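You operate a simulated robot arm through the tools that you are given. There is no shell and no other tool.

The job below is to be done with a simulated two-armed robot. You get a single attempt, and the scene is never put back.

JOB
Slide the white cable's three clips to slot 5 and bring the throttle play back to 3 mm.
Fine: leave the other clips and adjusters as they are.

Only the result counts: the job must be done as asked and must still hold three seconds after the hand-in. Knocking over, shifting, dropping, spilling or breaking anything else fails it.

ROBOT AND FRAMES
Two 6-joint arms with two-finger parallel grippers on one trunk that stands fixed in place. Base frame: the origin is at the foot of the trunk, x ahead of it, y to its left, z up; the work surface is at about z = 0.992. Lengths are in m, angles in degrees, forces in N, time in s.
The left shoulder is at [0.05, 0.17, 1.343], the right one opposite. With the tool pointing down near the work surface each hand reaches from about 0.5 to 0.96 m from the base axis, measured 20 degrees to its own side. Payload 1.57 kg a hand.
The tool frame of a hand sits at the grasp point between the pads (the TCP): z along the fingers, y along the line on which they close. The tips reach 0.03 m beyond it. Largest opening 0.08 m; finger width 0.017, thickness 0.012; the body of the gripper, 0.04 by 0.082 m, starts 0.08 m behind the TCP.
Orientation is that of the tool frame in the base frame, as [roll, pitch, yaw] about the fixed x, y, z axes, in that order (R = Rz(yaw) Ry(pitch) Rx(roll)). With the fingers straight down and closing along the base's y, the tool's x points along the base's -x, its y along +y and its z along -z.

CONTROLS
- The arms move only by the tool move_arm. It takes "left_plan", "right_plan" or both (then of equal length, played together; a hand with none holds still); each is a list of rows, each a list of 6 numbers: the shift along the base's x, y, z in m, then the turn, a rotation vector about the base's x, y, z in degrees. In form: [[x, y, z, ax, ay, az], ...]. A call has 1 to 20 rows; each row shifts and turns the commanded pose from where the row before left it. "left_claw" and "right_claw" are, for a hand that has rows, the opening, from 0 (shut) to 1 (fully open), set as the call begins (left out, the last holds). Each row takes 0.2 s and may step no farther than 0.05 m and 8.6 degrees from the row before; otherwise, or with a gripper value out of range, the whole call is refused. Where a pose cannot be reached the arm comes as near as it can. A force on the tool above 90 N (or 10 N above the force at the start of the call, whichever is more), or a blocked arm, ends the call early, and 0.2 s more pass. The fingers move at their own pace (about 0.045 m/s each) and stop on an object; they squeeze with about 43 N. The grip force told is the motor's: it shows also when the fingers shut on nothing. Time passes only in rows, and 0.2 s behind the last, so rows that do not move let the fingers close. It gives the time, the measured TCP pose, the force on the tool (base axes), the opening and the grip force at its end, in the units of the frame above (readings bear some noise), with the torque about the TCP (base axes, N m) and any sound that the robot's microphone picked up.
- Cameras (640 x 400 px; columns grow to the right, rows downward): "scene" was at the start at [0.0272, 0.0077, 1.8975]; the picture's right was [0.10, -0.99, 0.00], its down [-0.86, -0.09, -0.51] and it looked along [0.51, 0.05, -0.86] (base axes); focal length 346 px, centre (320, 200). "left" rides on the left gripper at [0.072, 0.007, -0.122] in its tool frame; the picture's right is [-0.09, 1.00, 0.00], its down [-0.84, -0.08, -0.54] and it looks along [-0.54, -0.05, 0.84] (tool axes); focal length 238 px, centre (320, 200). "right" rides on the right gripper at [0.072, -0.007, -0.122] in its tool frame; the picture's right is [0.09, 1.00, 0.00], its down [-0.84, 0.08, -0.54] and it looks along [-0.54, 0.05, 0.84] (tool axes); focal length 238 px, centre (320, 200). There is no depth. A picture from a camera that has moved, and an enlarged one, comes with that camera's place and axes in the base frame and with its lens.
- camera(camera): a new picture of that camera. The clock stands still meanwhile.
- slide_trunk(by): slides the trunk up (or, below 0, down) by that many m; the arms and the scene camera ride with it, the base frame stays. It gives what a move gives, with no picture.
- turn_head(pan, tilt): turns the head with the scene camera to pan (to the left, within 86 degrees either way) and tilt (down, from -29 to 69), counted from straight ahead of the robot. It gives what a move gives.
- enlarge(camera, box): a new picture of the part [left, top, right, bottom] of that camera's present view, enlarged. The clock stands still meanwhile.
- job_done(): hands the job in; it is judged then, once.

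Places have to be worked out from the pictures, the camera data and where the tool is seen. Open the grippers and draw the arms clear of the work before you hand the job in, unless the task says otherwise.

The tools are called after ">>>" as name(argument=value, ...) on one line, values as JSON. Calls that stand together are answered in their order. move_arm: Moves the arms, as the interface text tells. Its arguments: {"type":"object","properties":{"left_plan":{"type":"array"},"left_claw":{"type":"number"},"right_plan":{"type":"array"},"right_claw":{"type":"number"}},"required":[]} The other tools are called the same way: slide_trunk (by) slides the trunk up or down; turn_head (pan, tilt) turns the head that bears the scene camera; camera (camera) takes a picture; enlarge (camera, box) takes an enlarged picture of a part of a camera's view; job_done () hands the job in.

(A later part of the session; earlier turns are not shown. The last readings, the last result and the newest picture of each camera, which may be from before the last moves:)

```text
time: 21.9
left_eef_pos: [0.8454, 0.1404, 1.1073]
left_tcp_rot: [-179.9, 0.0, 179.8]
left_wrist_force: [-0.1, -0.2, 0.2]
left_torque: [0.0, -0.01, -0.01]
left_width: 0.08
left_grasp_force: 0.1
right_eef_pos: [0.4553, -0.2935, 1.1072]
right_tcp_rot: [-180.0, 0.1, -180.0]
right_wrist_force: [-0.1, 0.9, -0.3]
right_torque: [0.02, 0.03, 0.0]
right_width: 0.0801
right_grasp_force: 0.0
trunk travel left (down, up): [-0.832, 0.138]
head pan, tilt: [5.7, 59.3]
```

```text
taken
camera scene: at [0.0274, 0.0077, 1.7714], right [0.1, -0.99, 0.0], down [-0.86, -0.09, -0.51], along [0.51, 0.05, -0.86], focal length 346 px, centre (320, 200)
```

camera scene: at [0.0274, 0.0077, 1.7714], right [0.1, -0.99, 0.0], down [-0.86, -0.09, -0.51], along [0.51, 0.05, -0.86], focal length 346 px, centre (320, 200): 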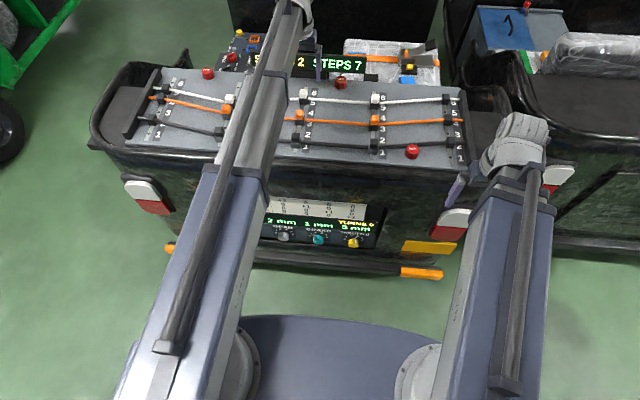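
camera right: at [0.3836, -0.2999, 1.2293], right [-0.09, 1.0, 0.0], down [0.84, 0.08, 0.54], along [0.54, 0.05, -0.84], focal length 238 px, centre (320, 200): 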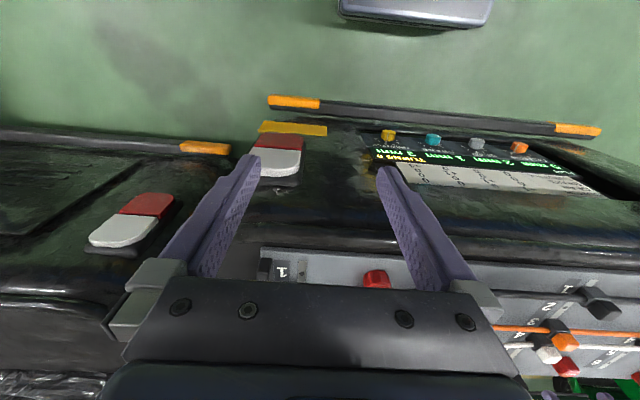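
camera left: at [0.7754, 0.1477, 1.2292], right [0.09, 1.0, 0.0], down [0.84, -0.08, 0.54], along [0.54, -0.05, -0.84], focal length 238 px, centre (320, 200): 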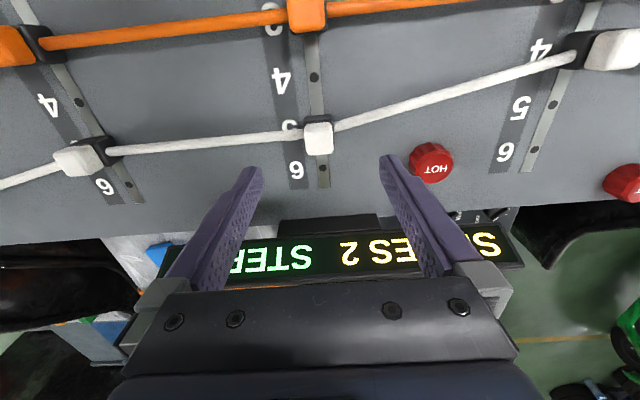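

SLIDES 2. Now I move the left hand over the left rail's white clip at about (0.801, 0.360).

>>> move_arm(left_plan=[[-0.0074, 0.0367, 0, 0, 0, 0], [-0.0074, 0.0367, 0, 0, 0, 0], [-0.0074, 0.0367, 0, 0, 0, 0], [-0.0074, 0.0367, 0, 0, 0, 0], [-0.0074, 0.0367, 0, 0, 0, 0], [-0.0074, 0.0365, 0, 0, 0, 0], [0, 0, 0, 0, 0, 0]], left_claw=1)

>>> camera(camera="left")

>>> enlarge(camera="left", box=[200, 70, 440, 220])

```text
time: 23.6
left_eef_pos: [0.8017, 0.3608, 1.1068]
left_tcp_rot: [-180.0, 0.0, 179.8]
left_wrist_force: [-0.2, 0.2, -0.5]
left_torque: [-0.02, 0.01, -0.03]
left_width: 0.0803
left_grasp_force: 0.1
right_eef_pos: [0.4545, -0.2933, 1.1079]
right_tcp_rot: [-179.9, 0.0, -180.0]
right_wrist_force: [0.0, 0.4, 0.1]
right_torque: [0.04, -0.03, 0.0]
right_width: 0.0803
right_grasp_force: 0.1
trunk travel left (down, up): [-0.832, 0.138]
head pan, tilt: [5.7, 59.3]
```

```text
taken
camera left: at [0.7311, 0.3683, 1.2294], right [0.1, 1.0, 0.0], down [0.84, -0.08, 0.54], along [0.54, -0.05, -0.84], focal length 238 px, centre (320, 200)
```

left: 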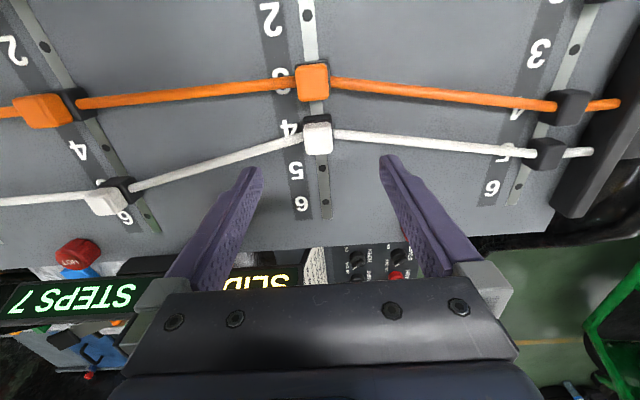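

```text
2.67 times, centred on (320, 145) of left
camera zoom: at [0.7311, 0.3683, 1.2294], right [0.1, 1.0, 0.0], down [0.84, -0.08, 0.54], along [0.54, -0.05, -0.84], focal length 636 px, centre (320, 347)
```

zoom: 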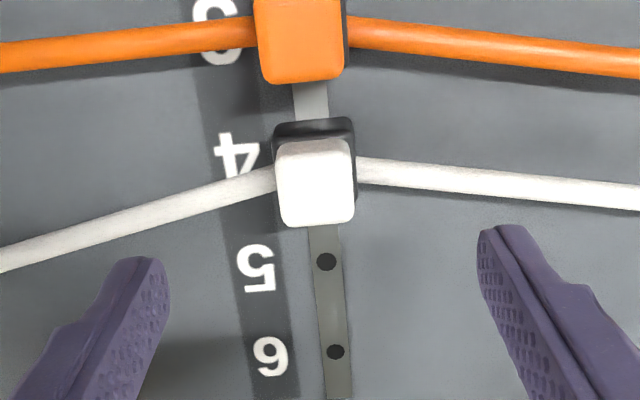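

The left rail's cap is at (0.800, 0.3607), and the hand is right above it. I lower the trunk 0.06 m.

>>> slide_trunk(by=-0.06)

>>> enlarge(camera="left", box=[200, 60, 440, 210])

```text
time: 24.6
left_eef_pos: [0.8025, 0.3613, 1.0467]
left_tcp_rot: [180.0, 0.0, 179.9]
left_wrist_force: [0.4, 0.0, 0.4]
left_torque: [0.02, 0.01, 0.03]
left_width: 0.0799
left_grasp_force: 0.1
right_eef_pos: [0.4545, -0.2925, 1.0467]
right_tcp_rot: [180.0, 0.0, 180.0]
right_wrist_force: [0.5, -0.5, 0.5]
right_torque: [0.01, 0.0, 0.0]
right_width: 0.08
right_grasp_force: 0.0
trunk travel left (down, up): [-0.772, 0.198]
head pan, tilt: [5.7, 59.3]
```

```text
2.67 times, centred on (320, 135) of left
camera zoom: at [0.731, 0.3684, 1.1695], right [0.09, 1.0, 0.0], down [0.84, -0.08, 0.54], along [0.54, -0.05, -0.84], focal length 636 px, centre (320, 373)
```

zoom: 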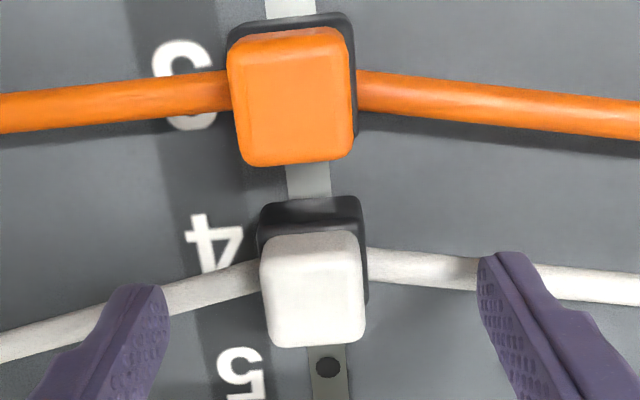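

Same picture as at the middle rail; I close the left hand on the cap.

>>> move_arm(left_plan=[[0, 0, 0, 0, 0, 0], [0, 0, 0, 0, 0, 0], [0, 0, 0, 0, 0, 0], [0, 0, 0, 0, 0, 0], [0, 0, 0, 0, 0, 0]], left_claw=0)

>>> enlarge(camera="left", box=[200, 60, 440, 210])

```text
time: 25.8
left_eef_pos: [0.8017, 0.3608, 1.0459]
left_tcp_rot: [180.0, 0.1, 179.9]
left_wrist_force: [0.1, -4.7, -2.2]
left_torque: [-0.13, 0.05, 0.03]
left_width: 0.024
left_grasp_force: 29.0
right_eef_pos: [0.4545, -0.2942, 1.0464]
right_tcp_rot: [-180.0, 0.0, -179.9]
right_wrist_force: [0.2, 0.2, -0.2]
right_torque: [0.03, 0.02, 0.0]
right_width: 0.0799
right_grasp_force: 0.2
trunk travel left (down, up): [-0.772, 0.198]
head pan, tilt: [5.7, 59.3]
```

```text
2.67 times, centred on (320, 135) of left
camera zoom: at [0.7314, 0.3674, 1.1693], right [0.1, 1.0, 0.0], down [0.84, -0.08, 0.54], along [0.54, -0.05, -0.84], focal length 636 px, centre (320, 373)
```

zoom: 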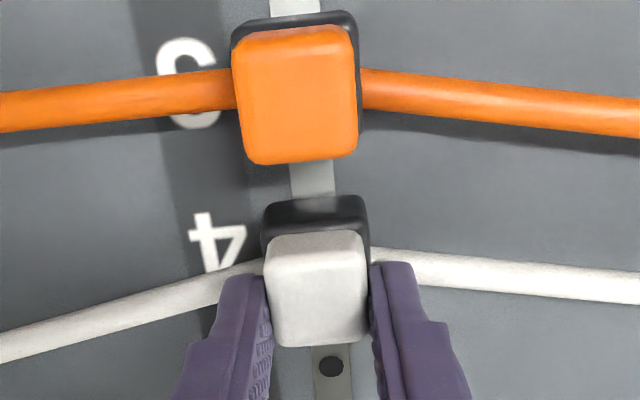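

Gripped at 24 mm, 29 N with only a small side force. I slide it 45 mm toward slot 5.

>>> move_arm(left_plan=[[0.005, 0, 0, 0, 0, 0], [0.005, 0, 0, 0, 0, 0], [0.005, 0, 0, 0, 0, 0], [0.005, 0, 0, 0, 0, 0], [0.005, 0, 0, 0, 0, 0], [0.005, 0, 0, 0, 0, 0], [0.005, 0, 0, 0, 0, 0], [0.005, 0, 0, 0, 0, 0], [0.0045, 0, 0, 0, 0, 0], [0, 0, 0, 0, 0, 0]], left_claw=0)

>>> camera(camera="left")

>>> camera(camera="scene")

```text
time: 27.9
left_eef_pos: [0.847, 0.3612, 1.0469]
left_tcp_rot: [-179.9, -0.1, 179.9]
left_wrist_force: [-0.6, -8.5, -3.5]
left_torque: [-0.23, -0.08, 0.06]
left_width: 0.0236
left_grasp_force: 36.1
right_eef_pos: [0.4555, -0.2932, 1.0461]
right_tcp_rot: [-180.0, 0.0, -180.0]
right_wrist_force: [-0.3, -0.6, -0.1]
right_torque: [0.0, 0.0, 0.04]
right_width: 0.08
right_grasp_force: 0.0
trunk travel left (down, up): [-0.772, 0.198]
head pan, tilt: [5.7, 59.3]
```

```text
taken
camera left: at [0.7759, 0.3673, 1.1693], right [0.09, 1.0, 0.0], down [0.84, -0.08, 0.54], along [0.54, -0.05, -0.84], focal length 238 px, centre (320, 200)
```

left: 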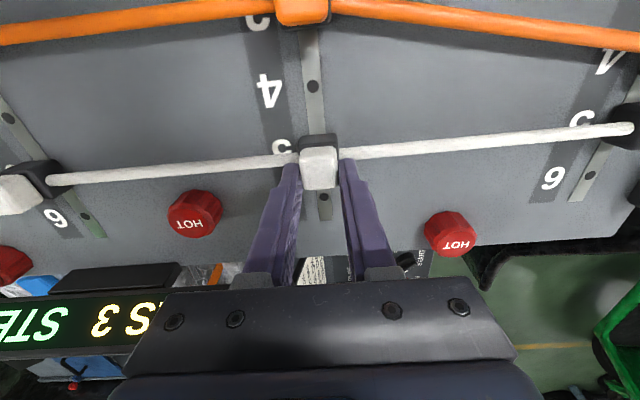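

```text
taken
camera scene: at [0.0276, 0.0068, 1.7114], right [0.1, -0.99, 0.0], down [-0.86, -0.09, -0.51], along [0.51, 0.05, -0.86], focal length 346 px, centre (320, 200)
```

scene: 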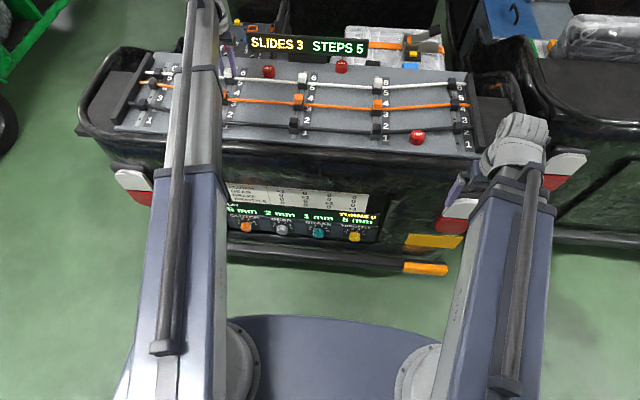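

SLIDES 3 and STEPS 5, as expected for white at 5-5-5-5-6. I release the clip, raise the trunk and read the throttle play.

>>> move_arm(left_plan=[[0, 0, 0, 0, 0, 0], [0, 0, 0, 0, 0, 0], [0, 0, 0, 0, 0, 0], [0, 0, 0, 0, 0, 0]], left_claw=1)

>>> slide_trunk(by=0.06)

>>> camera(camera="left")

>>> enlarge(camera="scene", box=[220, 180, 400, 292])

>>> enlarge(camera="scene", box=[200, 40, 480, 215])

```text
time: 28.9
left_eef_pos: [0.8465, 0.3615, 1.0463]
left_tcp_rot: [180.0, 0.0, 179.9]
left_wrist_force: [0.2, 0.0, -1.1]
left_torque: [0.01, 0.04, 0.01]
left_width: 0.0798
left_grasp_force: 0.0
right_eef_pos: [0.4551, -0.2936, 1.0475]
right_tcp_rot: [-180.0, -0.1, 180.0]
right_wrist_force: [-0.4, 0.6, 0.3]
right_torque: [0.0, 0.0, 0.01]
right_width: 0.08
right_grasp_force: 0.0
trunk travel left (down, up): [-0.772, 0.198]
head pan, tilt: [5.7, 59.3]
```

```text
time: 29.9
left_eef_pos: [0.8463, 0.3609, 1.1072]
left_tcp_rot: [180.0, 0.1, 179.9]
left_wrist_force: [0.2, 0.1, 0.4]
left_torque: [0.0, 0.02, -0.02]
left_width: 0.0801
left_grasp_force: 0.1
right_eef_pos: [0.4556, -0.2922, 1.1069]
right_tcp_rot: [-180.0, 0.1, 180.0]
right_wrist_force: [-0.2, -0.8, 0.3]
right_torque: [0.0, -0.01, -0.04]
right_width: 0.0797
right_grasp_force: 0.1
trunk travel left (down, up): [-0.832, 0.138]
head pan, tilt: [5.7, 59.3]
```

```text
taken
camera left: at [0.7757, 0.3681, 1.2292], right [0.09, 1.0, 0.0], down [0.84, -0.08, 0.54], along [0.54, -0.05, -0.84], focal length 238 px, centre (320, 200)
```

left: 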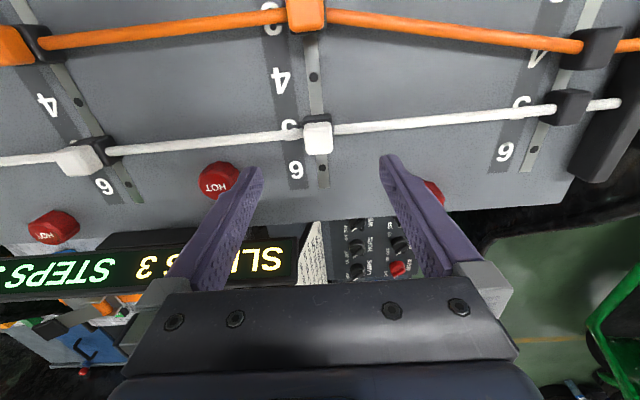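

```text
3.56 times, centred on (310, 236) of scene
camera zoom: at [0.0274, 0.0078, 1.7714], right [0.1, -0.99, 0.0], down [-0.86, -0.09, -0.51], along [0.51, 0.05, -0.86], focal length 1230 px, centre (356, 72)
```

zoom: 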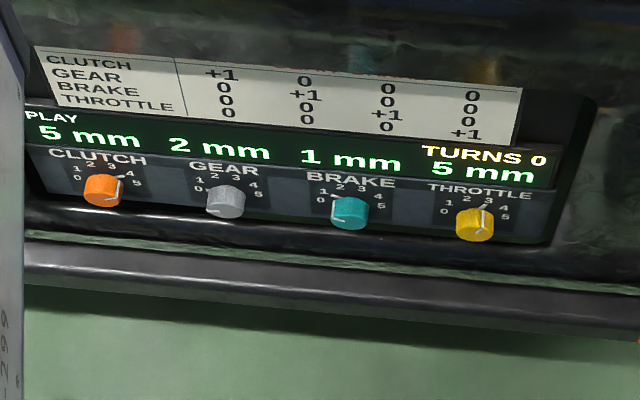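

```text
2.29 times, centred on (340, 128) of scene
camera zoom: at [0.0274, 0.0078, 1.7714], right [0.1, -0.99, 0.0], down [-0.86, -0.09, -0.51], along [0.51, 0.05, -0.86], focal length 790 px, centre (274, 366)
```

zoom: 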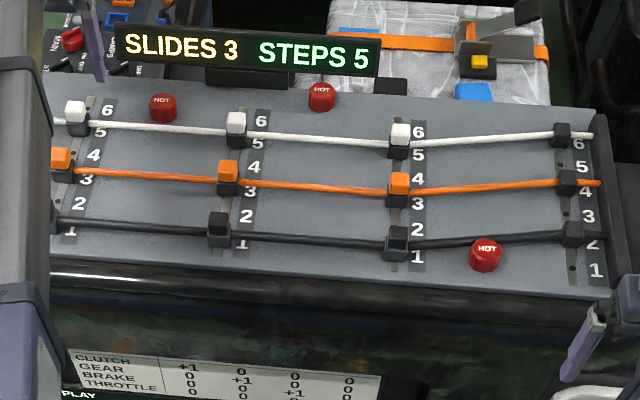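

All three white clips are at slot 5, other clips unchanged, and the throttle play now reads 5 mm, so the throttle knob must take off 2 mm (from 3 to 1 on its dial, presumably). I retract the left hand to its parking place in front of the machine before lowering the trunk.

>>> move_arm(left_plan=[[-0.0434, -0.0071, 0, 0, 0, 0], [-0.0434, -0.0071, 0, 0, 0, 0], [-0.0434, -0.0071, 0, 0, 0, 0], [-0.0434, -0.0071, 0, 0, 0, 0], [-0.0434, -0.0071, 0, 0, 0, 0], [-0.0434, -0.0071, 0, 0, 0, 0], [-0.0434, -0.0071, 0, 0, 0, 0], [-0.0434, -0.0071, 0, 0, 0, 0], [-0.0434, -0.0071, 0, 0, 0, 0]], left_claw=1)

>>> camera(camera="scene")

>>> camera(camera="right")

>>> camera(camera="left")

```text
time: 31.9
left_eef_pos: [0.4553, 0.2961, 1.1084]
left_tcp_rot: [180.0, 0.0, 179.9]
left_wrist_force: [-1.1, 0.7, -1.2]
left_torque: [-0.04, 0.0, 0.01]
left_width: 0.0798
left_grasp_force: 0.0
right_eef_pos: [0.4533, -0.2939, 1.1064]
right_tcp_rot: [179.9, 0.0, -180.0]
right_wrist_force: [-0.1, 0.0, 0.1]
right_torque: [-0.03, -0.03, 0.04]
right_width: 0.0799
right_grasp_force: 0.1
trunk travel left (down, up): [-0.832, 0.138]
head pan, tilt: [5.7, 59.3]
```

```text
taken
camera scene: at [0.026, 0.0075, 1.7715], right [0.1, -0.99, 0.0], down [-0.85, -0.09, -0.51], along [0.51, 0.05, -0.86], focal length 346 px, centre (320, 200)
```

scene: 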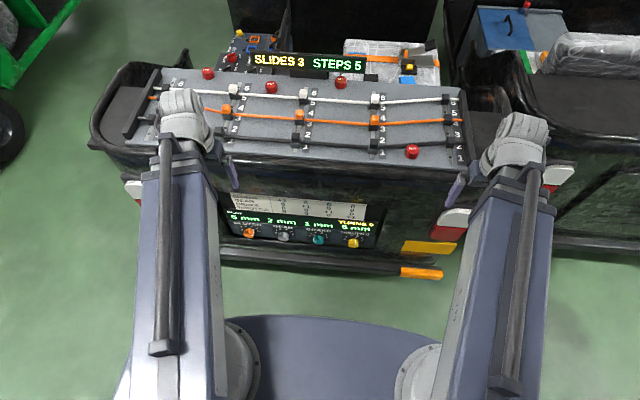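

```text
taken
camera right: at [0.383, -0.3001, 1.2294], right [-0.09, 1.0, 0.0], down [0.84, 0.08, 0.54], along [0.54, 0.05, -0.84], focal length 238 px, centre (320, 200)
```

right: 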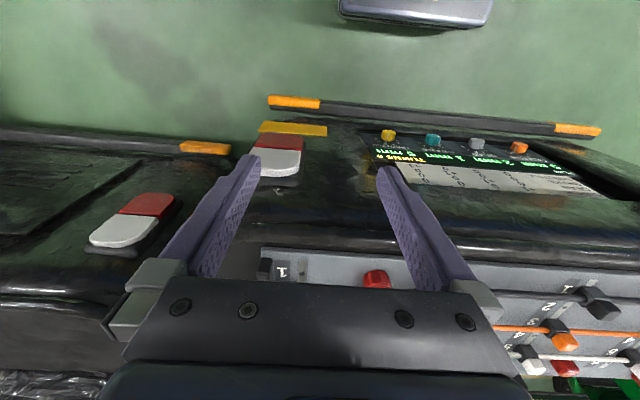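

```text
taken
camera left: at [0.3842, 0.3043, 1.2297], right [0.09, 1.0, 0.0], down [0.84, -0.08, 0.54], along [0.54, -0.05, -0.84], focal length 238 px, centre (320, 200)
```

left: 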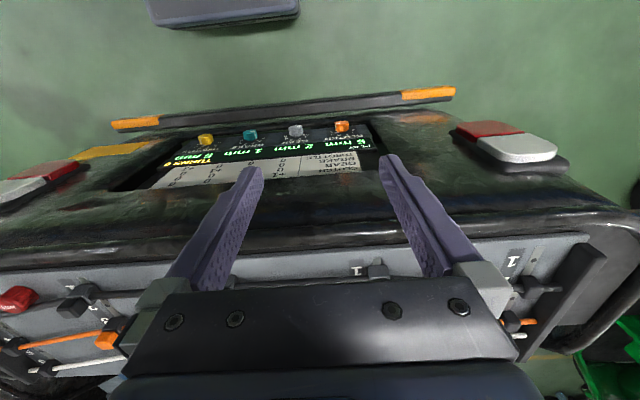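

Both hands are parked at x≈0.455. To gain clearance from the machine front and tail lights (x≈0.6) before lowering the trunk, I draw both hands 4 cm further back.

>>> move_arm(left_plan=[[-0.02, 0, 0, 0, 0, 0], [-0.02, 0, 0, 0, 0, 0]], right_plan=[[-0.02, 0, 0, 0, 0, 0], [-0.02, 0, 0, 0, 0, 0]])

>>> slide_trunk(by=-0.2)

>>> camera(camera="scene")

>>> camera(camera="right")

>>> camera(camera="left")

```text
time: 32.5
left_eef_pos: [0.4362, 0.3039, 1.1051]
left_tcp_rot: [180.0, -0.1, 179.9]
left_wrist_force: [-0.1, 0.3, -0.3]
left_torque: [0.05, 0.02, 0.02]
left_width: 0.0799
left_grasp_force: 0.0
left hand out of reach, approached as far as the arm can: row 2
right_eef_pos: [0.4367, -0.3, 1.1057]
right_tcp_rot: [180.0, -0.1, -180.0]
right_wrist_force: [0.0, -0.5, 0.1]
right_torque: [-0.02, 0.0, -0.01]
right_width: 0.0799
right_grasp_force: 0.1
right hand out of reach, approached as far as the arm can: row 1, 2
trunk travel left (down, up): [-0.832, 0.138]
head pan, tilt: [5.7, 59.3]
```

```text
time: 34.7
left_eef_pos: [0.4361, 0.3028, 0.9073]
left_tcp_rot: [-180.0, 0.0, 179.9]
left_wrist_force: [-0.7, -0.5, -0.2]
left_torque: [-0.01, -0.01, -0.02]
left_width: 0.08
left_grasp_force: 0.2
right_eef_pos: [0.436, -0.3001, 0.9078]
right_tcp_rot: [180.0, -0.1, 180.0]
right_wrist_force: [-0.6, 0.8, 0.2]
right_torque: [0.01, -0.02, 0.02]
right_width: 0.0797
right_grasp_force: 0.1
trunk travel left (down, up): [-0.632, 0.338]
head pan, tilt: [5.7, 59.3]
```

```text
taken
camera scene: at [0.0271, 0.0078, 1.5715], right [0.1, -0.99, 0.0], down [-0.86, -0.09, -0.51], along [0.51, 0.05, -0.86], focal length 346 px, centre (320, 200)
```

scene: 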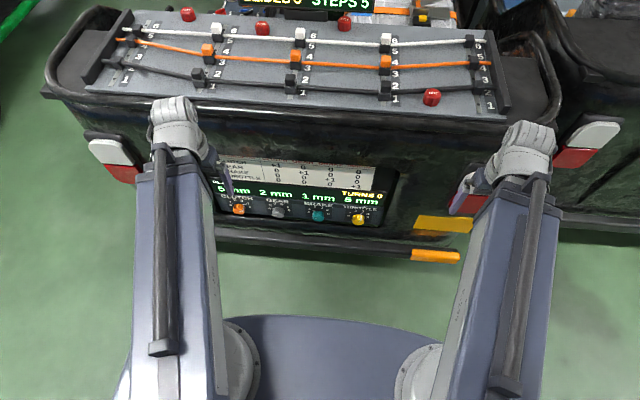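

```text
taken
camera right: at [0.3657, -0.3073, 1.0293], right [-0.09, 1.0, 0.0], down [0.84, 0.08, 0.54], along [0.54, 0.05, -0.84], focal length 238 px, centre (320, 200)
```

right: 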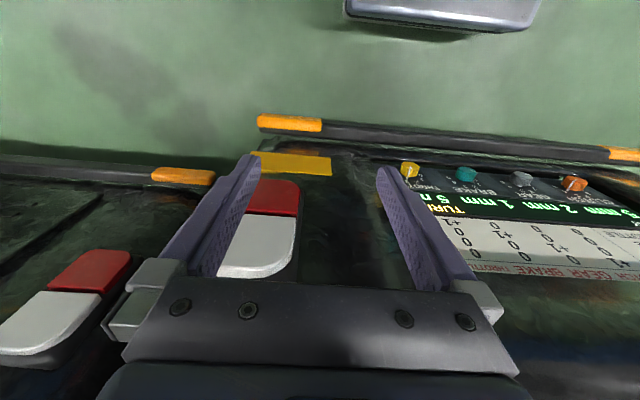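

```text
taken
camera left: at [0.3645, 0.3109, 1.0295], right [0.09, 1.0, 0.0], down [0.84, -0.08, 0.54], along [0.54, -0.05, -0.84], focal length 238 px, centre (320, 200)
```

left: 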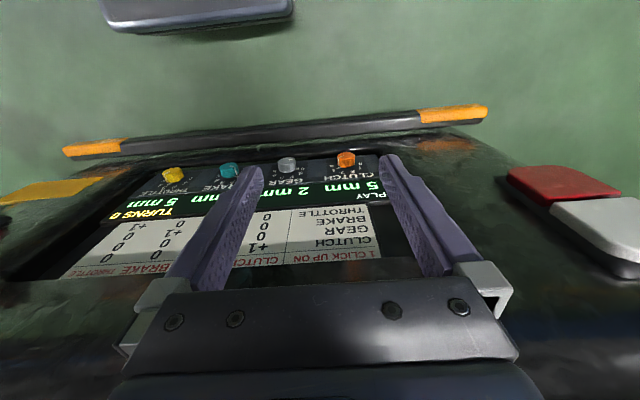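

I can read the table header "1 CLICK UP ON - CLUTCH GEAR BRAKE THROTTLE". I enlarge to read it accurately, and to see the throttle dial.

>>> enlarge(camera="scene", box=[210, 140, 410, 265])

>>> enlarge(camera="right", box=[380, 130, 640, 292])

>>> enlarge(camera="left", box=[60, 120, 400, 332])

>>> enlarge(camera="scene", box=[310, 170, 406, 230])

```text
3.20 times, centred on (310, 202) of scene
camera zoom: at [0.0271, 0.0078, 1.5715], right [0.1, -0.99, 0.0], down [-0.86, -0.09, -0.51], along [0.51, 0.05, -0.86], focal length 1107 px, centre (352, 192)
```

zoom: 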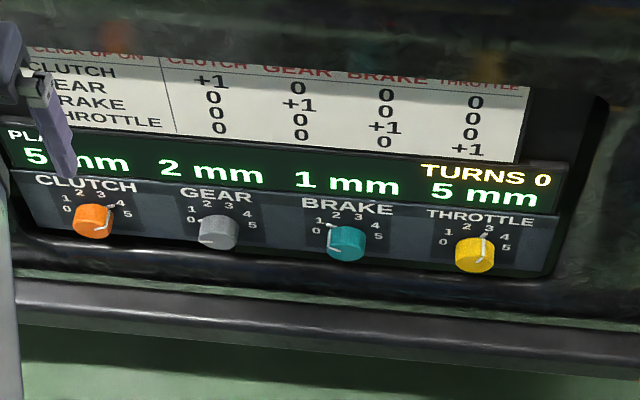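

```text
2.46 times, centred on (510, 211) of right
camera zoom: at [0.3657, -0.3073, 1.0293], right [-0.09, 1.0, 0.0], down [0.84, 0.08, 0.54], along [0.54, 0.05, -0.84], focal length 587 px, centre (-148, 173)
```

zoom: 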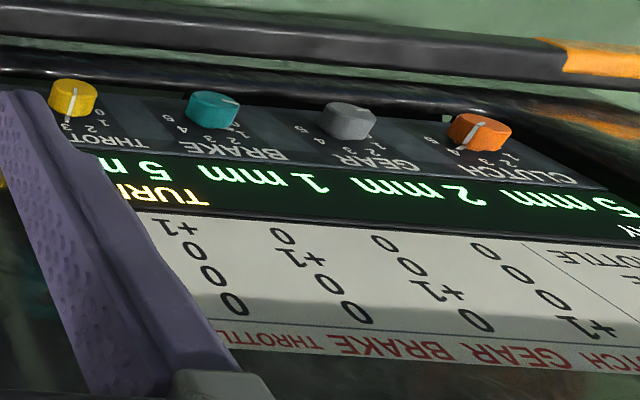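

```text
1.88 times, centred on (230, 226) of left
camera zoom: at [0.3645, 0.3109, 1.0295], right [0.09, 1.0, 0.0], down [0.84, -0.08, 0.54], along [0.54, -0.05, -0.84], focal length 449 px, centre (489, 151)
```

zoom: 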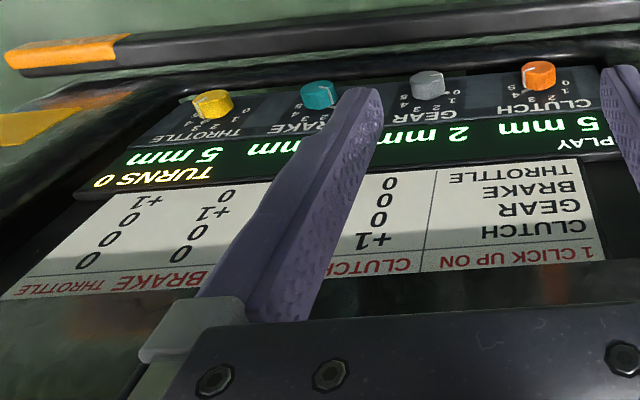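

```text
6.67 times, centred on (358, 200) of scene
camera zoom: at [0.0271, 0.0078, 1.5715], right [0.1, -0.99, 0.0], down [-0.86, -0.09, -0.51], along [0.51, 0.05, -0.86], focal length 2306 px, centre (67, 200)
```

zoom: 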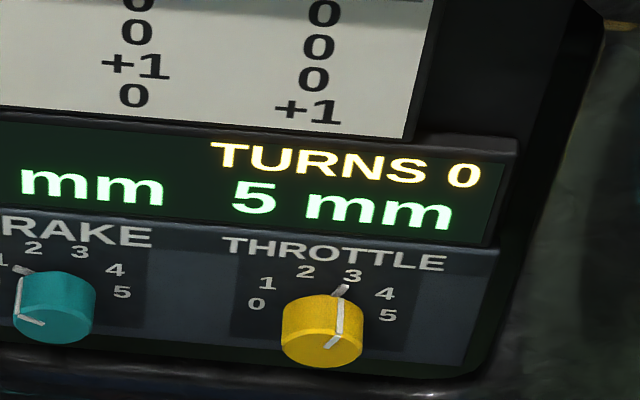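

The throttle dial pointer is at 3 and one click up adds 1 mm only to throttle, so two clicks down are needed (3 → 1). The panel is vertical, facing the robot, with the throttle knob at about (0.595, -0.069, 0.50). I turn the head to study the right arm's build and reach.

>>> turn_head(pan=-50, tilt=50)

>>> camera(camera="scene")

```text
time: 36.0
left_eef_pos: [0.4353, 0.305, 0.9057]
left_tcp_rot: [179.9, -0.1, 180.0]
left_wrist_force: [-0.2, 0.6, 0.8]
left_torque: [-0.02, 0.01, -0.01]
left_width: 0.0799
left_grasp_force: 0.0
right_eef_pos: [0.436, -0.3004, 0.9058]
right_tcp_rot: [180.0, -0.1, 179.9]
right_wrist_force: [-1.5, 0.7, -0.2]
right_torque: [-0.01, 0.04, -0.01]
right_width: 0.0801
right_grasp_force: 0.1
trunk travel left (down, up): [-0.632, 0.338]
head pan, tilt: [-50.0, 50.0]
```

```text
taken
camera scene: at [0.0095, -0.0579, 1.5831], right [-0.77, -0.64, 0.0], down [-0.49, 0.59, -0.64], along [0.41, -0.49, -0.77], focal length 346 px, centre (320, 200)
```

scene: 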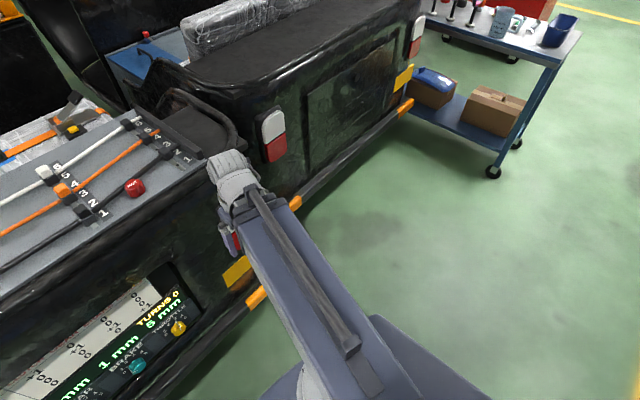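

The arms are horizontal telescoping booms with a ball wrist, so height comes only from the trunk. The left arm suits the throttle knob best (right boom can't retract enough), so I move the right hand out to the right side and raise the trunk to have room for turning the left hand horizontal.

>>> move_arm(right_plan=[[0, -0.04, 0, 0, 0, 0], [0, -0.04, 0, 0, 0, 0], [-0.02, -0.03, 0, 0, 0, 0], [-0.02, -0.03, 0, 0, 0, 0], [-0.02, -0.03, 0, 0, 0, 0], [-0.02, -0.03, 0, 0, 0, 0]])

>>> slide_trunk(by=0.2)

>>> turn_head(pan=5.7, tilt=59.3)

>>> camera(camera="scene")

```text
time: 37.4
left_eef_pos: [0.4358, 0.3043, 0.9069]
left_tcp_rot: [-180.0, -0.2, 179.9]
left_wrist_force: [0.3, 0.1, 0.8]
left_torque: [0.02, 0.0, 0.01]
left_width: 0.08
left_grasp_force: 0.1
right_eef_pos: [0.3564, -0.5017, 0.9061]
right_tcp_rot: [-180.0, 0.0, 180.0]
right_wrist_force: [-0.2, 0.2, 0.0]
right_torque: [0.03, 0.01, 0.02]
right_width: 0.0801
right_grasp_force: 0.1
trunk travel left (down, up): [-0.632, 0.338]
head pan, tilt: [-50.0, 50.0]
```

```text
time: 39.5
left_eef_pos: [0.434, 0.3027, 1.1068]
left_tcp_rot: [-179.9, -0.1, 179.9]
left_wrist_force: [0.4, 0.0, -0.7]
left_torque: [0.01, 0.02, 0.01]
left_width: 0.0802
left_grasp_force: 0.0
right_eef_pos: [0.3566, -0.5, 1.1073]
right_tcp_rot: [180.0, -0.1, 180.0]
right_wrist_force: [0.1, -0.3, 0.2]
right_torque: [-0.02, 0.02, 0.0]
right_width: 0.0801
right_grasp_force: 0.0
trunk travel left (down, up): [-0.832, 0.138]
head pan, tilt: [-50.0, 50.0]
```

```text
time: 40.8
left_eef_pos: [0.4353, 0.303, 1.1064]
left_tcp_rot: [-179.9, -0.1, 180.0]
left_wrist_force: [-0.2, 0.0, -0.1]
left_torque: [0.01, -0.01, 0.02]
left_width: 0.08
left_grasp_force: 0.1
right_eef_pos: [0.3555, -0.4998, 1.1072]
right_tcp_rot: [179.9, -0.1, 180.0]
right_wrist_force: [0.4, -0.9, -0.1]
right_torque: [0.02, 0.0, 0.0]
right_width: 0.0799
right_grasp_force: 0.0
trunk travel left (down, up): [-0.832, 0.138]
head pan, tilt: [5.7, 59.3]
```

```text
taken
camera scene: at [0.0271, 0.0076, 1.7714], right [0.1, -1.0, 0.0], down [-0.86, -0.08, -0.51], along [0.51, 0.05, -0.86], focal length 346 px, centre (320, 200)
```

scene: 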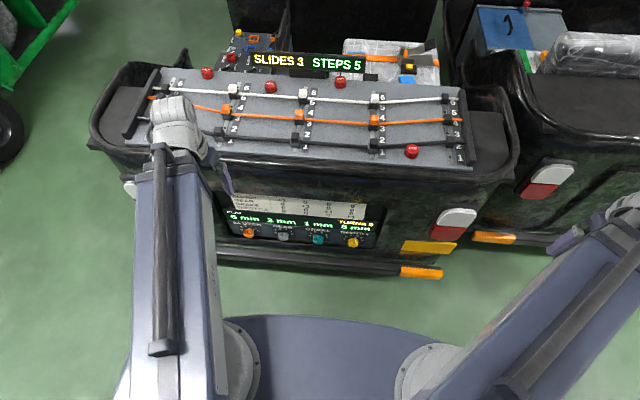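

The right arm is well aside. I now pitch the left hand forward a little (16°) as a test to learn the wrist length.

>>> move_arm(left_plan=[[0.02, 0, 0, 0, -8, 0], [0.02, 0, 0, 0, -8, 0], [0, 0, 0, 0, 0, 0]])

```text
time: 41.6
left_eef_pos: [0.4933, 0.3106, 1.1162]
left_tcp_rot: [179.9, 15.9, 179.9]
left_wrist_force: [-0.4, 0.6, 0.2]
left_torque: [0.01, 0.03, -0.01]
left_width: 0.0798
left_grasp_force: 0.1
left hand out of reach, approached as far as the arm can: row 1, 2
right_eef_pos: [0.3578, -0.5008, 1.1074]
right_tcp_rot: [-180.0, -0.1, -180.0]
right_wrist_force: [0.6, -0.2, -0.2]
right_torque: [0.04, 0.0, 0.0]
right_width: 0.0801
right_grasp_force: 0.1
trunk travel left (down, up): [-0.832, 0.138]
head pan, tilt: [5.7, 59.3]
```

The wrist-to-TCP length comes out at about 0.22–0.25 m. I continue pitching to 56° with matching shifts, staying well above the board.

>>> move_arm(left_plan=[[0.0301, 0, 0.011, 0, -8, 0], [0.0283, 0, 0.0151, 0, -8, 0], [0.026, 0, 0.0189, 0, -8, 0], [0.0231, 0, 0.0223, 0, -8, 0], [0.0198, 0, 0.0253, 0, -8, 0], [0, 0, 0, 0, 0, 0]])

```text
time: 43.0
left_eef_pos: [0.6211, 0.3103, 1.2046]
left_tcp_rot: [179.8, 56.2, 179.7]
left_wrist_force: [-0.2, 0.0, 0.4]
left_torque: [-0.02, -0.03, 0.02]
left_width: 0.0802
left_grasp_force: 0.1
right_eef_pos: [0.3572, -0.5006, 1.1086]
right_tcp_rot: [180.0, -0.1, 180.0]
right_wrist_force: [-1.1, 0.4, 0.2]
right_torque: [0.0, 0.04, -0.01]
right_width: 0.0802
right_grasp_force: 0.1
trunk travel left (down, up): [-0.832, 0.138]
head pan, tilt: [5.7, 59.3]
```

The numbers give a wrist-to-TCP length of 0.222 m and a minimum boom length of about 0.41 m, so the left hand can reach the throttle knob horizontally with only a ~10° yaw. I swing the left hand round above the machine to the right-front position (wrist ≈ (0.30, -0.17)) and the right arm slightly farther out.

>>> move_arm(left_plan=[[0.014, -0.035, 0, 0, 0, 0], [0.014, -0.035, 0, 0, 0, 0], [0.002, -0.035, 0, 0, 0, 0], [0.001, -0.035, 0, 0, 0, 0], [0, -0.03, 0, 0, 0, 0], [0, -0.03, 0, 0, 0, 0], [-0.008, -0.03, 0, 0, 0, 0], [-0.008, -0.03, 0, 0, 0, 0], [-0.011, -0.025, 0, 0, 0, 0], [-0.011, -0.025, 0, 0, 0, 0]], right_plan=[[-0.029, -0.01, 0, 0, 0, 0], [-0.029, -0.01, 0, 0, 0, 0], [-0.029, -0.01, 0, 0, 0, 0], [0, 0, 0, 0, 0, 0], [0, 0, 0, 0, 0, 0], [0, 0, 0, 0, 0, 0], [0, 0, 0, 0, 0, 0], [0, 0, 0, 0, 0, 0], [0, 0, 0, 0, 0, 0], [0, 0, 0, 0, 0, 0]])

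>>> camera(camera="scene")

```text
time: 45.2
left_eef_pos: [0.6142, -0.0011, 1.2044]
left_tcp_rot: [179.8, 55.9, 179.8]
left_wrist_force: [0.4, 0.2, 0.1]
left_torque: [0.03, 0.01, -0.02]
left_width: 0.08
left_grasp_force: 0.1
left hand out of reach, approached as far as the arm can: row 1
right_eef_pos: [0.2699, -0.532, 1.1065]
right_tcp_rot: [-180.0, -0.1, 179.9]
right_wrist_force: [-0.5, -0.1, 0.3]
right_torque: [0.01, -0.02, 0.01]
right_width: 0.0801
right_grasp_force: 0.1
trunk travel left (down, up): [-0.832, 0.138]
head pan, tilt: [5.7, 59.3]
```

```text
taken
camera scene: at [0.027, 0.007, 1.7714], right [0.1, -0.99, 0.0], down [-0.86, -0.09, -0.51], along [0.51, 0.05, -0.86], focal length 346 px, centre (320, 200)
```

scene: 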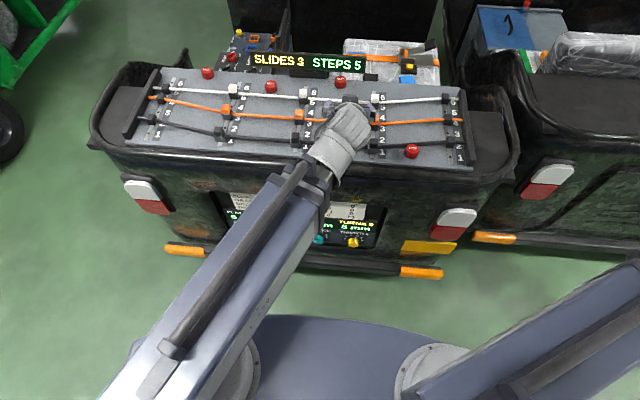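

The left wrist follows as calculated. I continue the swing to wrist ≈ (0.30, -0.17).

>>> move_arm(left_plan=[[-0.012, -0.025, 0, 0, 0, 0], [-0.013, -0.025, 0, 0, 0, 0], [-0.015, -0.02, 0, 0, 0, 0], [-0.015, -0.02, 0, 0, 0, 0], [-0.0175, -0.02, 0, 0, 0, 0], [-0.0175, -0.02, 0, 0, 0, 0], [-0.02, -0.02, 0, 0, 0, 0], [-0.02, -0.02, 0, 0, 0, 0]])

>>> camera(camera="scene")

>>> camera(camera="right")

```text
time: 47.0
left_eef_pos: [0.482, -0.1702, 1.205]
left_tcp_rot: [179.8, 56.1, 179.7]
left_wrist_force: [0.2, -0.3, -0.5]
left_torque: [-0.01, 0.0, -0.01]
left_width: 0.08
left_grasp_force: 0.0
right_eef_pos: [0.2702, -0.5325, 1.1073]
right_tcp_rot: [180.0, -0.1, -179.9]
right_wrist_force: [1.0, -0.5, 0.3]
right_torque: [0.0, -0.02, 0.0]
right_width: 0.0799
right_grasp_force: 0.2
trunk travel left (down, up): [-0.832, 0.138]
head pan, tilt: [5.7, 59.3]
```

```text
taken
camera scene: at [0.0267, 0.0072, 1.7714], right [0.1, -1.0, 0.0], down [-0.86, -0.09, -0.51], along [0.51, 0.05, -0.86], focal length 346 px, centre (320, 200)
```

scene: 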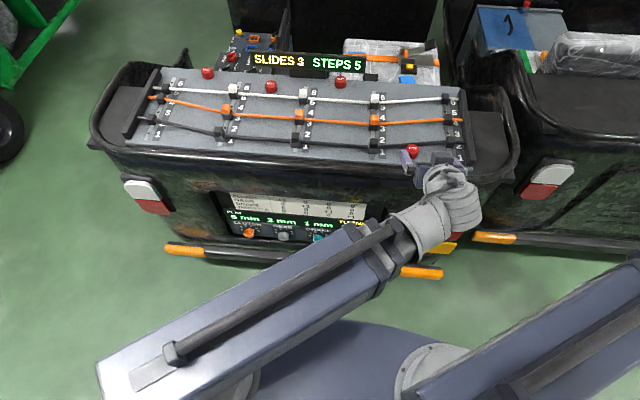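

```text
taken
camera right: at [0.1993, -0.5388, 1.2292], right [-0.09, 1.0, 0.0], down [0.84, 0.08, 0.54], along [0.54, 0.05, -0.84], focal length 238 px, centre (320, 200)
```

right: 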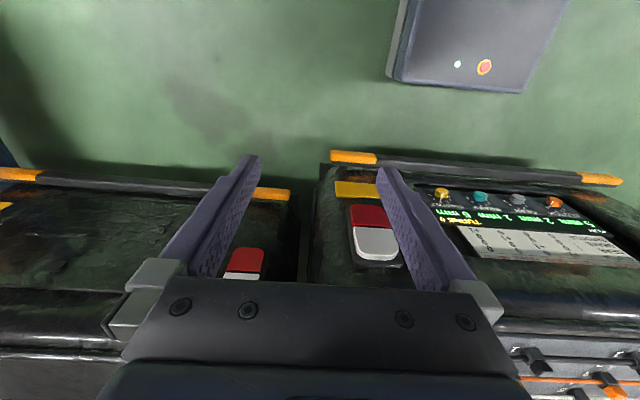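

Both arms are in free space in front of the machine (left fingertips at x≈0.51). I lower the trunk 0.4 m in this pose and look at the panel.

>>> slide_trunk(by=-0.4)

>>> camera(camera="scene")

>>> camera(camera="left")

>>> camera(camera="right")

```text
time: 50.8
left_eef_pos: [0.4824, -0.1708, 0.8042]
left_tcp_rot: [179.7, 56.1, 179.8]
left_wrist_force: [-0.5, 0.0, -1.1]
left_torque: [-0.02, 0.0, 0.01]
left_width: 0.08
left_grasp_force: 0.1
right_eef_pos: [0.2692, -0.5312, 0.7068]
right_tcp_rot: [-180.0, -0.1, 180.0]
right_wrist_force: [0.3, -0.2, -0.2]
right_torque: [0.0, 0.01, 0.02]
right_width: 0.08
right_grasp_force: 0.0
trunk travel left (down, up): [-0.432, 0.538]
head pan, tilt: [5.7, 59.3]
```

```text
taken
camera scene: at [0.0271, 0.0076, 1.3714], right [0.1, -1.0, 0.0], down [-0.86, -0.09, -0.51], along [0.51, 0.05, -0.86], focal length 346 px, centre (320, 200)
```

scene: 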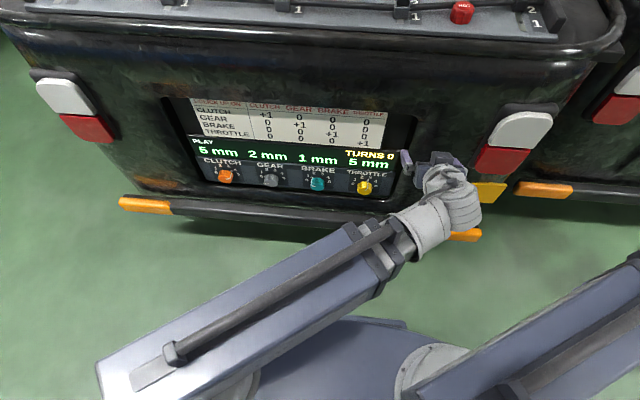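

```text
taken
camera left: at [0.3424, -0.1627, 0.8131], right [0.05, 1.0, 0.08], down [0.02, -0.08, 1.0], along [1.0, -0.05, -0.02], focal length 238 px, centre (320, 200)
```

left: 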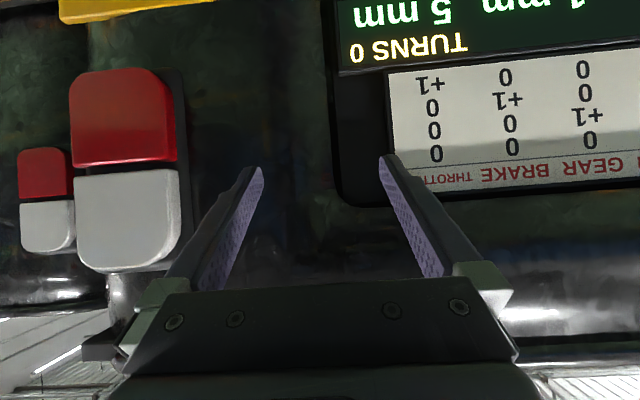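

```text
taken
camera right: at [0.1995, -0.5385, 0.8293], right [-0.09, 1.0, 0.0], down [0.84, 0.08, 0.54], along [0.54, 0.05, -0.84], focal length 238 px, centre (320, 200)
```

right: 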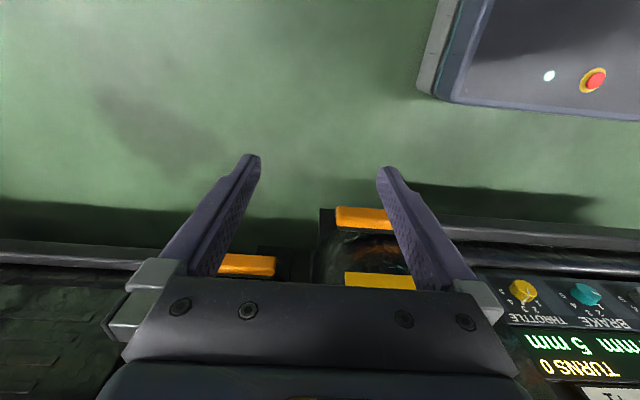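

The left camera now looks horizontally at the panel, which is vertical. I lower the trunk a further 0.25 m so this camera faces the knob row.

>>> slide_trunk(by=-0.25)

>>> camera(camera="scene")

>>> camera(camera="left")

>>> camera(camera="right")

```text
time: 53.4
left_eef_pos: [0.4829, -0.17, 0.5548]
left_tcp_rot: [179.8, 56.1, 179.6]
left_wrist_force: [0.5, 0.4, 0.4]
left_torque: [0.01, 0.01, 0.0]
left_width: 0.0799
left_grasp_force: 0.0
right_eef_pos: [0.2696, -0.5318, 0.4566]
right_tcp_rot: [180.0, -0.1, -179.9]
right_wrist_force: [0.9, -0.4, -0.6]
right_torque: [0.05, 0.03, -0.02]
right_width: 0.0798
right_grasp_force: 0.2
trunk travel left (down, up): [-0.182, 0.788]
head pan, tilt: [5.7, 59.3]
```

```text
taken
camera scene: at [0.0271, 0.0076, 1.1215], right [0.1, -1.0, 0.0], down [-0.86, -0.09, -0.51], along [0.51, 0.05, -0.86], focal length 346 px, centre (320, 200)
```

scene: 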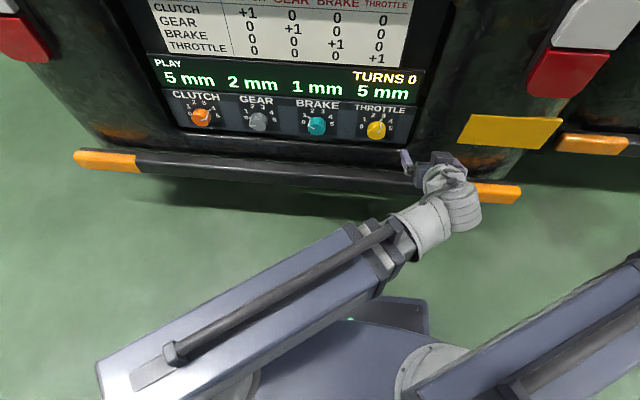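

```text
taken
camera left: at [0.3424, -0.1627, 0.5631], right [0.05, 1.0, 0.08], down [0.02, -0.08, 1.0], along [1.0, -0.05, -0.02], focal length 238 px, centre (320, 200)
```

left: 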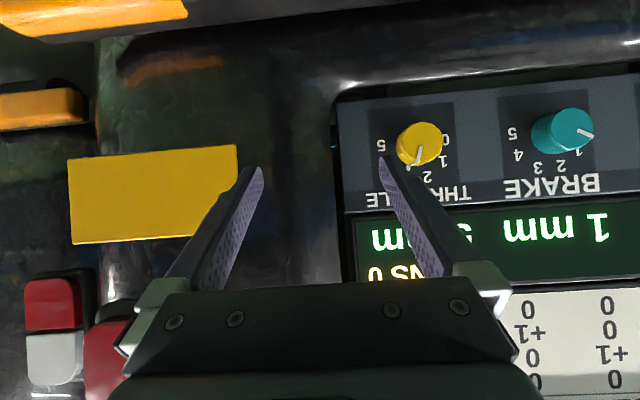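

```text
taken
camera right: at [0.1995, -0.5385, 0.5793], right [-0.09, 1.0, 0.0], down [0.84, 0.08, 0.54], along [0.54, 0.05, -0.84], focal length 238 px, centre (320, 200)
```

right: 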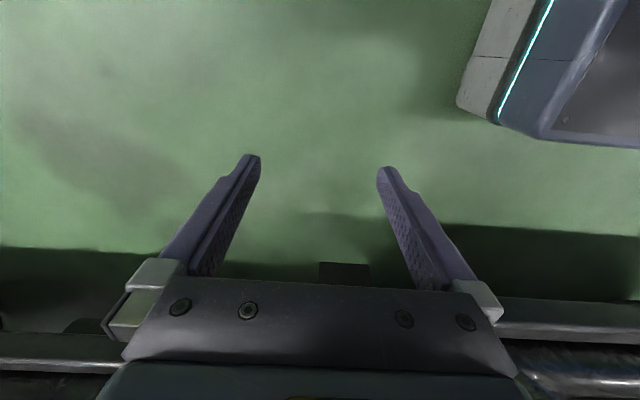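

Now I have good views of the throttle knob. I enlarge them to fix the knob's position, length and dial angles.

>>> enlarge(camera="left", box=[340, 80, 500, 180])

>>> enlarge(camera="scene", box=[330, 60, 450, 135])

>>> enlarge(camera="scene", box=[280, 60, 500, 198])

```text
4.00 times, centred on (420, 130) of left
camera zoom: at [0.3424, -0.1627, 0.5631], right [0.05, 1.0, 0.08], down [0.02, -0.08, 1.0], along [1.0, -0.05, -0.02], focal length 953 px, centre (-80, 480)
```

zoom: 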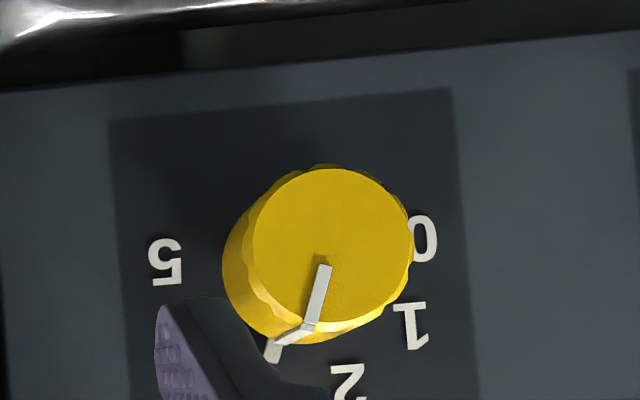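

```text
5.33 times, centred on (390, 98) of scene
camera zoom: at [0.0271, 0.0076, 1.1215], right [0.1, -1.0, 0.0], down [-0.86, -0.09, -0.51], along [0.51, 0.05, -0.86], focal length 1844 px, centre (-53, 747)
```

zoom: 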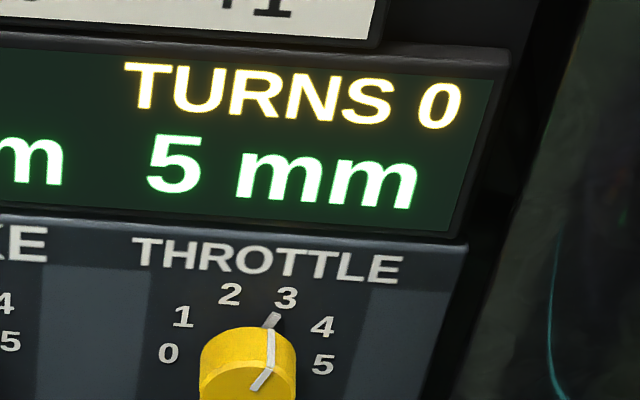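

```text
2.90 times, centred on (390, 129) of scene
camera zoom: at [0.0271, 0.0076, 1.1215], right [0.1, -1.0, 0.0], down [-0.86, -0.09, -0.51], along [0.51, 0.05, -0.86], focal length 1002 px, centre (117, 406)
```

zoom: 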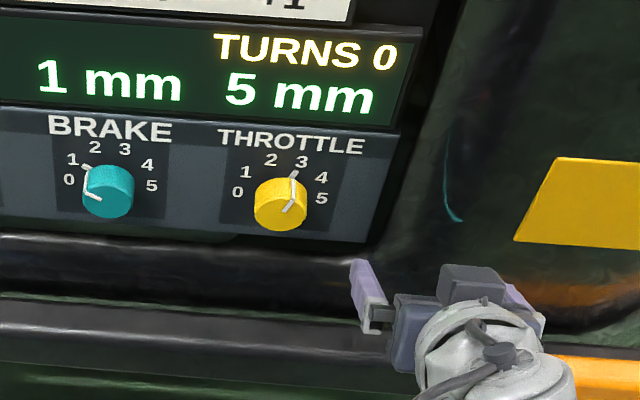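

The knob axis is at y≈-0.069, z≈0.508, its face at x≈0.581 and the panel surface at x≈0.609; dial steps are 40° each, so 80° counter-clockwise is needed. I first back the left wrist off a little, then pitch the hand to horizontal and yaw it 20° in free space.

>>> move_arm(left_plan=[[-0.012, -0.015, 0, 0, 0, 0], [-0.012, -0.015, 0, 0, 0, 0], [0.0162, 0, 0.0285, 0, -8.475, 0], [0.0119, 0, 0.0306, 0, -8.475, 0], [0.0072, 0, 0.032, 0, -8.475, 0], [0.0024, 0, 0.0327, 0, -8.475, 0], [0, 0, 0, 0, 0, 0]])

>>> camera(camera="left")

>>> camera(camera="scene")

```text
time: 55.0
left_eef_pos: [0.4956, -0.1987, 0.6773]
left_tcp_rot: [48.2, 89.9, 48.1]
left_wrist_force: [0.2, 0.5, 0.3]
left_torque: [0.02, -0.07, 0.01]
left_width: 0.0798
left_grasp_force: 0.0
right_eef_pos: [0.2694, -0.5311, 0.4569]
right_tcp_rot: [-179.9, -0.1, -180.0]
right_wrist_force: [0.3, -0.3, 0.5]
right_torque: [0.0, -0.01, 0.02]
right_width: 0.08
right_grasp_force: 0.1
trunk travel left (down, up): [-0.182, 0.788]
head pan, tilt: [5.7, 59.3]
```

```text
taken
camera left: at [0.3745, -0.1925, 0.6057], right [0.0, 1.0, 0.09], down [-0.54, -0.08, 0.84], along [0.84, -0.05, 0.54], focal length 238 px, centre (320, 200)
```

left: 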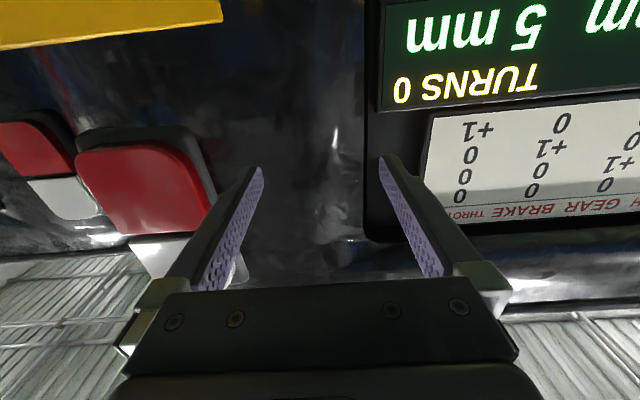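

```text
taken
camera scene: at [0.0271, 0.0076, 1.1214], right [0.1, -1.0, 0.0], down [-0.86, -0.09, -0.51], along [0.51, 0.05, -0.86], focal length 346 px, centre (320, 200)
```

scene: 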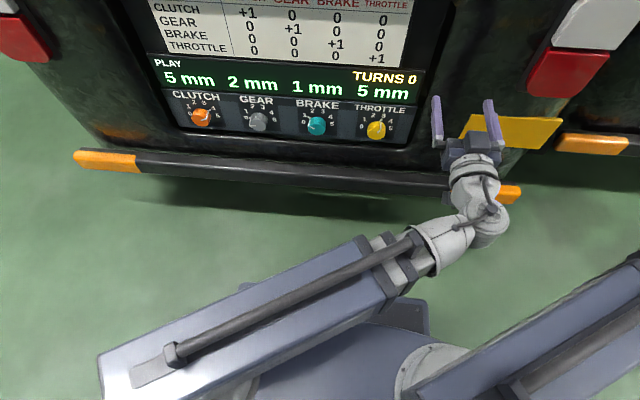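

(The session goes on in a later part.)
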